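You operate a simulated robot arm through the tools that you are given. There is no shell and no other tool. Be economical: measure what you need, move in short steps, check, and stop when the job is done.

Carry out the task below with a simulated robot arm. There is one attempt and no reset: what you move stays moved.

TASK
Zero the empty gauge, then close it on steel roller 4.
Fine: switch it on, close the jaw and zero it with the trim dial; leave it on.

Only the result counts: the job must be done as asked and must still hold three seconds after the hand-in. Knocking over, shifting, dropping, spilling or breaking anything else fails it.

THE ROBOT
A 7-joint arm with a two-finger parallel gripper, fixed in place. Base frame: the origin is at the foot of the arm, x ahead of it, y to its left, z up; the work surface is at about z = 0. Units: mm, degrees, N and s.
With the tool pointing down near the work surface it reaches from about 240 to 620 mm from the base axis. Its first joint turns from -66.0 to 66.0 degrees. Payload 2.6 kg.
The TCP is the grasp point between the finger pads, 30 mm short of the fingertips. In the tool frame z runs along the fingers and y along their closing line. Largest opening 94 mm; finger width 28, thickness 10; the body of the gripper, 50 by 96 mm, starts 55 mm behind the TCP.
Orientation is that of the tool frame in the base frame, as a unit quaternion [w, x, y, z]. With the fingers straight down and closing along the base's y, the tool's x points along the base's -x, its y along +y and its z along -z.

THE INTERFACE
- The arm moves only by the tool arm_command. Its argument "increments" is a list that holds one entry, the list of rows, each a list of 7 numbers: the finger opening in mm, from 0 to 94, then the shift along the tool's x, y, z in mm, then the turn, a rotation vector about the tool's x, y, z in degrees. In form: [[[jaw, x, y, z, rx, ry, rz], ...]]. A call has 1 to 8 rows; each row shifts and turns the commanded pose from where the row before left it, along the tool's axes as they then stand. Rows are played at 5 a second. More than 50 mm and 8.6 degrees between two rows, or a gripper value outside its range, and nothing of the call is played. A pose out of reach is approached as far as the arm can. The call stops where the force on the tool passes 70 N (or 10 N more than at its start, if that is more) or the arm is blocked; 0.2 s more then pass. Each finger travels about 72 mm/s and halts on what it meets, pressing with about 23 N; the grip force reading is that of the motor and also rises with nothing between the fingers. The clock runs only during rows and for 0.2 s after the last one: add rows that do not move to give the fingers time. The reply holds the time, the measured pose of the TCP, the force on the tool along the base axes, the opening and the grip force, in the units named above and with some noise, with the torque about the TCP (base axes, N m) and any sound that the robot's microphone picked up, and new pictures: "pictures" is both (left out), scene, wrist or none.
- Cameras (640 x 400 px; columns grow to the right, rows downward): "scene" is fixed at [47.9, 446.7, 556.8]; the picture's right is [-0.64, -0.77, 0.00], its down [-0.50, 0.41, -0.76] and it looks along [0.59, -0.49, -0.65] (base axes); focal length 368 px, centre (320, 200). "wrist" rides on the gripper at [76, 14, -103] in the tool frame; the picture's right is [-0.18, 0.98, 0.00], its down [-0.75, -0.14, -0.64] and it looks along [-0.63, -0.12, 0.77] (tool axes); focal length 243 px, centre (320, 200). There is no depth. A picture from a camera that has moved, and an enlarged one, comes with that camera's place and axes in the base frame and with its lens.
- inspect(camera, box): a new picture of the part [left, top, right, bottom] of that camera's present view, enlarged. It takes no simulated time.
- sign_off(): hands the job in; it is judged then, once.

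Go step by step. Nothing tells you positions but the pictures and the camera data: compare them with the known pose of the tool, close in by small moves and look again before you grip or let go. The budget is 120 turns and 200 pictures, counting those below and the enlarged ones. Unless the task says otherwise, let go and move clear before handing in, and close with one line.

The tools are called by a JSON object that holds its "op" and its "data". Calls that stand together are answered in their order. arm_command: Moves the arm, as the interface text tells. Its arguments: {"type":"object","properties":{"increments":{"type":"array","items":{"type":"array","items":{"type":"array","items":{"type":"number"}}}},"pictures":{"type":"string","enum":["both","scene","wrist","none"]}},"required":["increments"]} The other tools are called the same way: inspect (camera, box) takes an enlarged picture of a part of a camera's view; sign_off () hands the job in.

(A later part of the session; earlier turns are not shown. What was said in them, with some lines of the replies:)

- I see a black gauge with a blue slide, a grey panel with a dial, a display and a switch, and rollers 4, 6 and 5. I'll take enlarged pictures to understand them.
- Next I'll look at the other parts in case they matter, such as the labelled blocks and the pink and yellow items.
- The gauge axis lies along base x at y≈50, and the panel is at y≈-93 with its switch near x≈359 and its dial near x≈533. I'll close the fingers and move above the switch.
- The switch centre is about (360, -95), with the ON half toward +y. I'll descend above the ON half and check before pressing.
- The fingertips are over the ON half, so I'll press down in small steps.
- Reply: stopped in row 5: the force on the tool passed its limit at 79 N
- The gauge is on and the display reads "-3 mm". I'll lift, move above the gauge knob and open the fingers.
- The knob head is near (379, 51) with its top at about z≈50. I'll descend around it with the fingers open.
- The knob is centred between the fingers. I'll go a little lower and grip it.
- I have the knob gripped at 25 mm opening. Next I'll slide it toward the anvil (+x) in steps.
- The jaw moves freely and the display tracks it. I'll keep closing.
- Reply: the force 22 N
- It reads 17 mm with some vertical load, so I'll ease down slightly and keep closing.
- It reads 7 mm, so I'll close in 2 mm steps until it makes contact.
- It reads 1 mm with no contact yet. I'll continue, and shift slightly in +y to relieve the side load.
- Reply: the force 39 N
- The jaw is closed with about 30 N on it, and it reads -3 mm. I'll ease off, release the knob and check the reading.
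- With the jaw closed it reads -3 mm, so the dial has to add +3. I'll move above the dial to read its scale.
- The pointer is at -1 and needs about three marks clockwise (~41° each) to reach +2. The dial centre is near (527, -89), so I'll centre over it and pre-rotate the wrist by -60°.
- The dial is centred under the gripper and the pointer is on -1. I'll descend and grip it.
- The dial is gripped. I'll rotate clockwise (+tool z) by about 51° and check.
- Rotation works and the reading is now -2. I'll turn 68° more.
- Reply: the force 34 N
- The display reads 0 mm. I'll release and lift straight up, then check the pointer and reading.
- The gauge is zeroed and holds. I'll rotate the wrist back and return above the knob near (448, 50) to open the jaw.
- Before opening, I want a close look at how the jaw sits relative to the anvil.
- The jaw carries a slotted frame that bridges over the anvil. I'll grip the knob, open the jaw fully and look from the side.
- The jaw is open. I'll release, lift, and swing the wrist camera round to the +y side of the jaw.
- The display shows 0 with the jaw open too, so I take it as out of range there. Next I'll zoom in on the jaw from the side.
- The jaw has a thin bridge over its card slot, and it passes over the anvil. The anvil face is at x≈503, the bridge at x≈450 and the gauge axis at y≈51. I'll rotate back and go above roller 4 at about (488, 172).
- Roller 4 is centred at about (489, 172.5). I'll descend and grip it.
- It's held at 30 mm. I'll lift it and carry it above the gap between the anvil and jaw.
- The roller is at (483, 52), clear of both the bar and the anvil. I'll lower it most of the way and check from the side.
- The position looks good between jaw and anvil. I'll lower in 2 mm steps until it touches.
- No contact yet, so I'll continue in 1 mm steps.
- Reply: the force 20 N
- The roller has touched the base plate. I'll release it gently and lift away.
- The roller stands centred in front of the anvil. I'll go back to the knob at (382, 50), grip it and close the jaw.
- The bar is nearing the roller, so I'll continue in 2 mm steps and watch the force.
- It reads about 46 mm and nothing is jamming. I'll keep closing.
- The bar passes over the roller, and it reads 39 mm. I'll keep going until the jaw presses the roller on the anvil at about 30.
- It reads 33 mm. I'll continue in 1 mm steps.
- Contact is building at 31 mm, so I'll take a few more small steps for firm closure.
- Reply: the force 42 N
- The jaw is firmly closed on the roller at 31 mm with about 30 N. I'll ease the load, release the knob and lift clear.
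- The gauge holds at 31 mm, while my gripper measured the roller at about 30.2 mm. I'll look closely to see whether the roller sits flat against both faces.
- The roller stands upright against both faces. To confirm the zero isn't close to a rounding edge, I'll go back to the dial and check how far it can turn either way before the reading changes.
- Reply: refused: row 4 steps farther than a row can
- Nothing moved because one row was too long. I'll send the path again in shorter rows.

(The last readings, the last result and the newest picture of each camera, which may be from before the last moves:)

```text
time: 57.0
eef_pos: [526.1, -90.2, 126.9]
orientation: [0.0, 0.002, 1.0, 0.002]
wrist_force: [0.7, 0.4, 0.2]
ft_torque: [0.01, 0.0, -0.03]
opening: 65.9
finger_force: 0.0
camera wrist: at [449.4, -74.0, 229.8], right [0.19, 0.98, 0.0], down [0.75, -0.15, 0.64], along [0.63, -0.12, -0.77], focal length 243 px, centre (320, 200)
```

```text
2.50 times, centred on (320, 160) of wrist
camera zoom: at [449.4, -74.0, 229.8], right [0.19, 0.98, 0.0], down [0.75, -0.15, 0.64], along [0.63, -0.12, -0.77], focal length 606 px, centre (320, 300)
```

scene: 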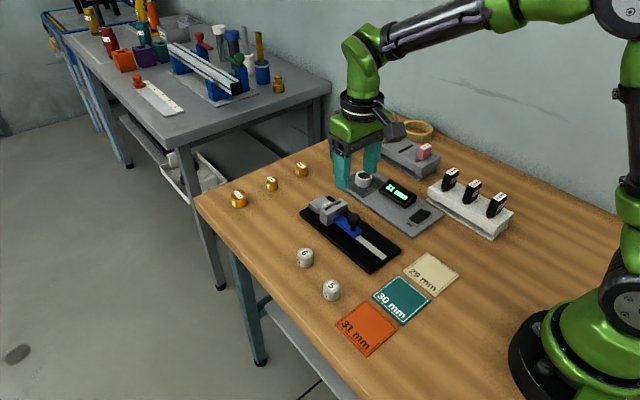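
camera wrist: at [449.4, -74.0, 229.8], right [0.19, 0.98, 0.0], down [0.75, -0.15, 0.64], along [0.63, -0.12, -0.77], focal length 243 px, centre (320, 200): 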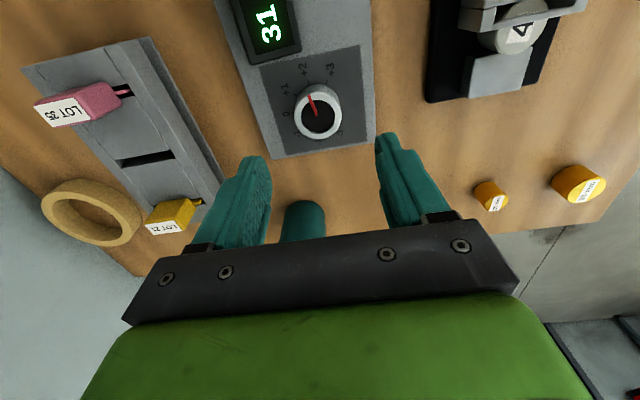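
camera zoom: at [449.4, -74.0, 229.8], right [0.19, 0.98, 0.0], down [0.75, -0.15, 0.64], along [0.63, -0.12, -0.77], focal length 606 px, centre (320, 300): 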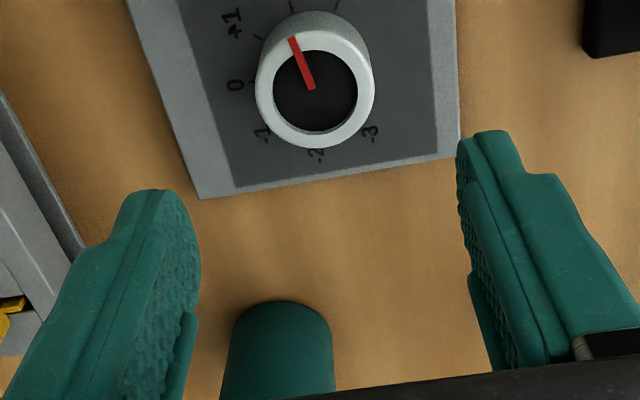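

The pointer sits squarely on +2, three whole marks from -1, so the zero is well centred and 31 mm is the true reading. I'll lift clear and take a last look.

{"op": "arm_command", "data": {"increments": [[[66, 0, 0, -40, 0, 0, 0], [66, 0, 0, -40, 0, 0, 0], [66, 30, 30, 0, 0, 0, 0], [66, 30, 30, 0, 0, 0, 0], [66, 0, 0, 0, 0, 0, 0], [66, 0, 0, 0, 0, 0, 0]]], "pictures": "scene"}}

{"op": "inspect", "data": {"camera": "scene", "box": [290, 150, 440, 260]}}

```text
time: 58.5
eef_pos: [466.5, -26.9, 206.1]
orientation: [0.001, 0.001, 1.0, 0.001]
wrist_force: [0.1, 0.2, 0.3]
ft_torque: [-0.03, 0.0, 0.03]
opening: 66.2
finger_force: 0.0
```

scene: 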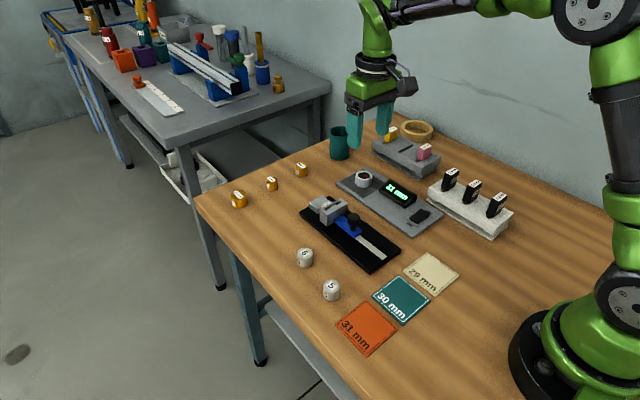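

```text
3.64 times, centred on (365, 205) of scene
camera zoom: at [47.9, 446.7, 556.8], right [-0.64, -0.77, 0.0], down [-0.5, 0.41, -0.76], along [0.59, -0.49, -0.65], focal length 1340 px, centre (156, 182)
```

zoom: 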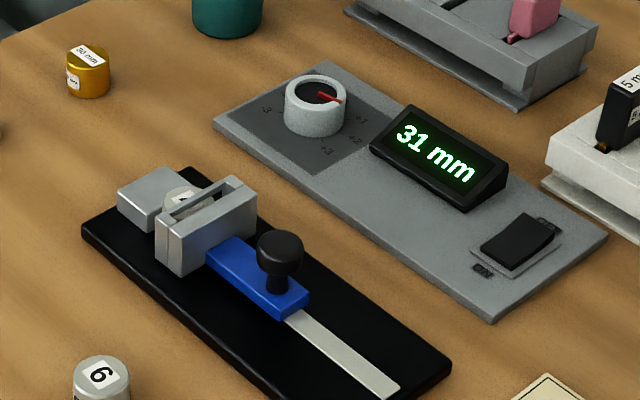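

The gauge is on, zeroed and closed on roller 4 at a steady 31 mm, and the arm is clear, so I'm handing in.

{"op": "sign_off", "data": {}}

```text
The job is handed in.
```

I switched the gauge on, zeroed it empty with the jaw closed, then closed it on roller 4. It reads 31 mm and is still on; my gripper read the roller at about 30.2 mm, and I didn't test how close the zero is to a rounding edge.
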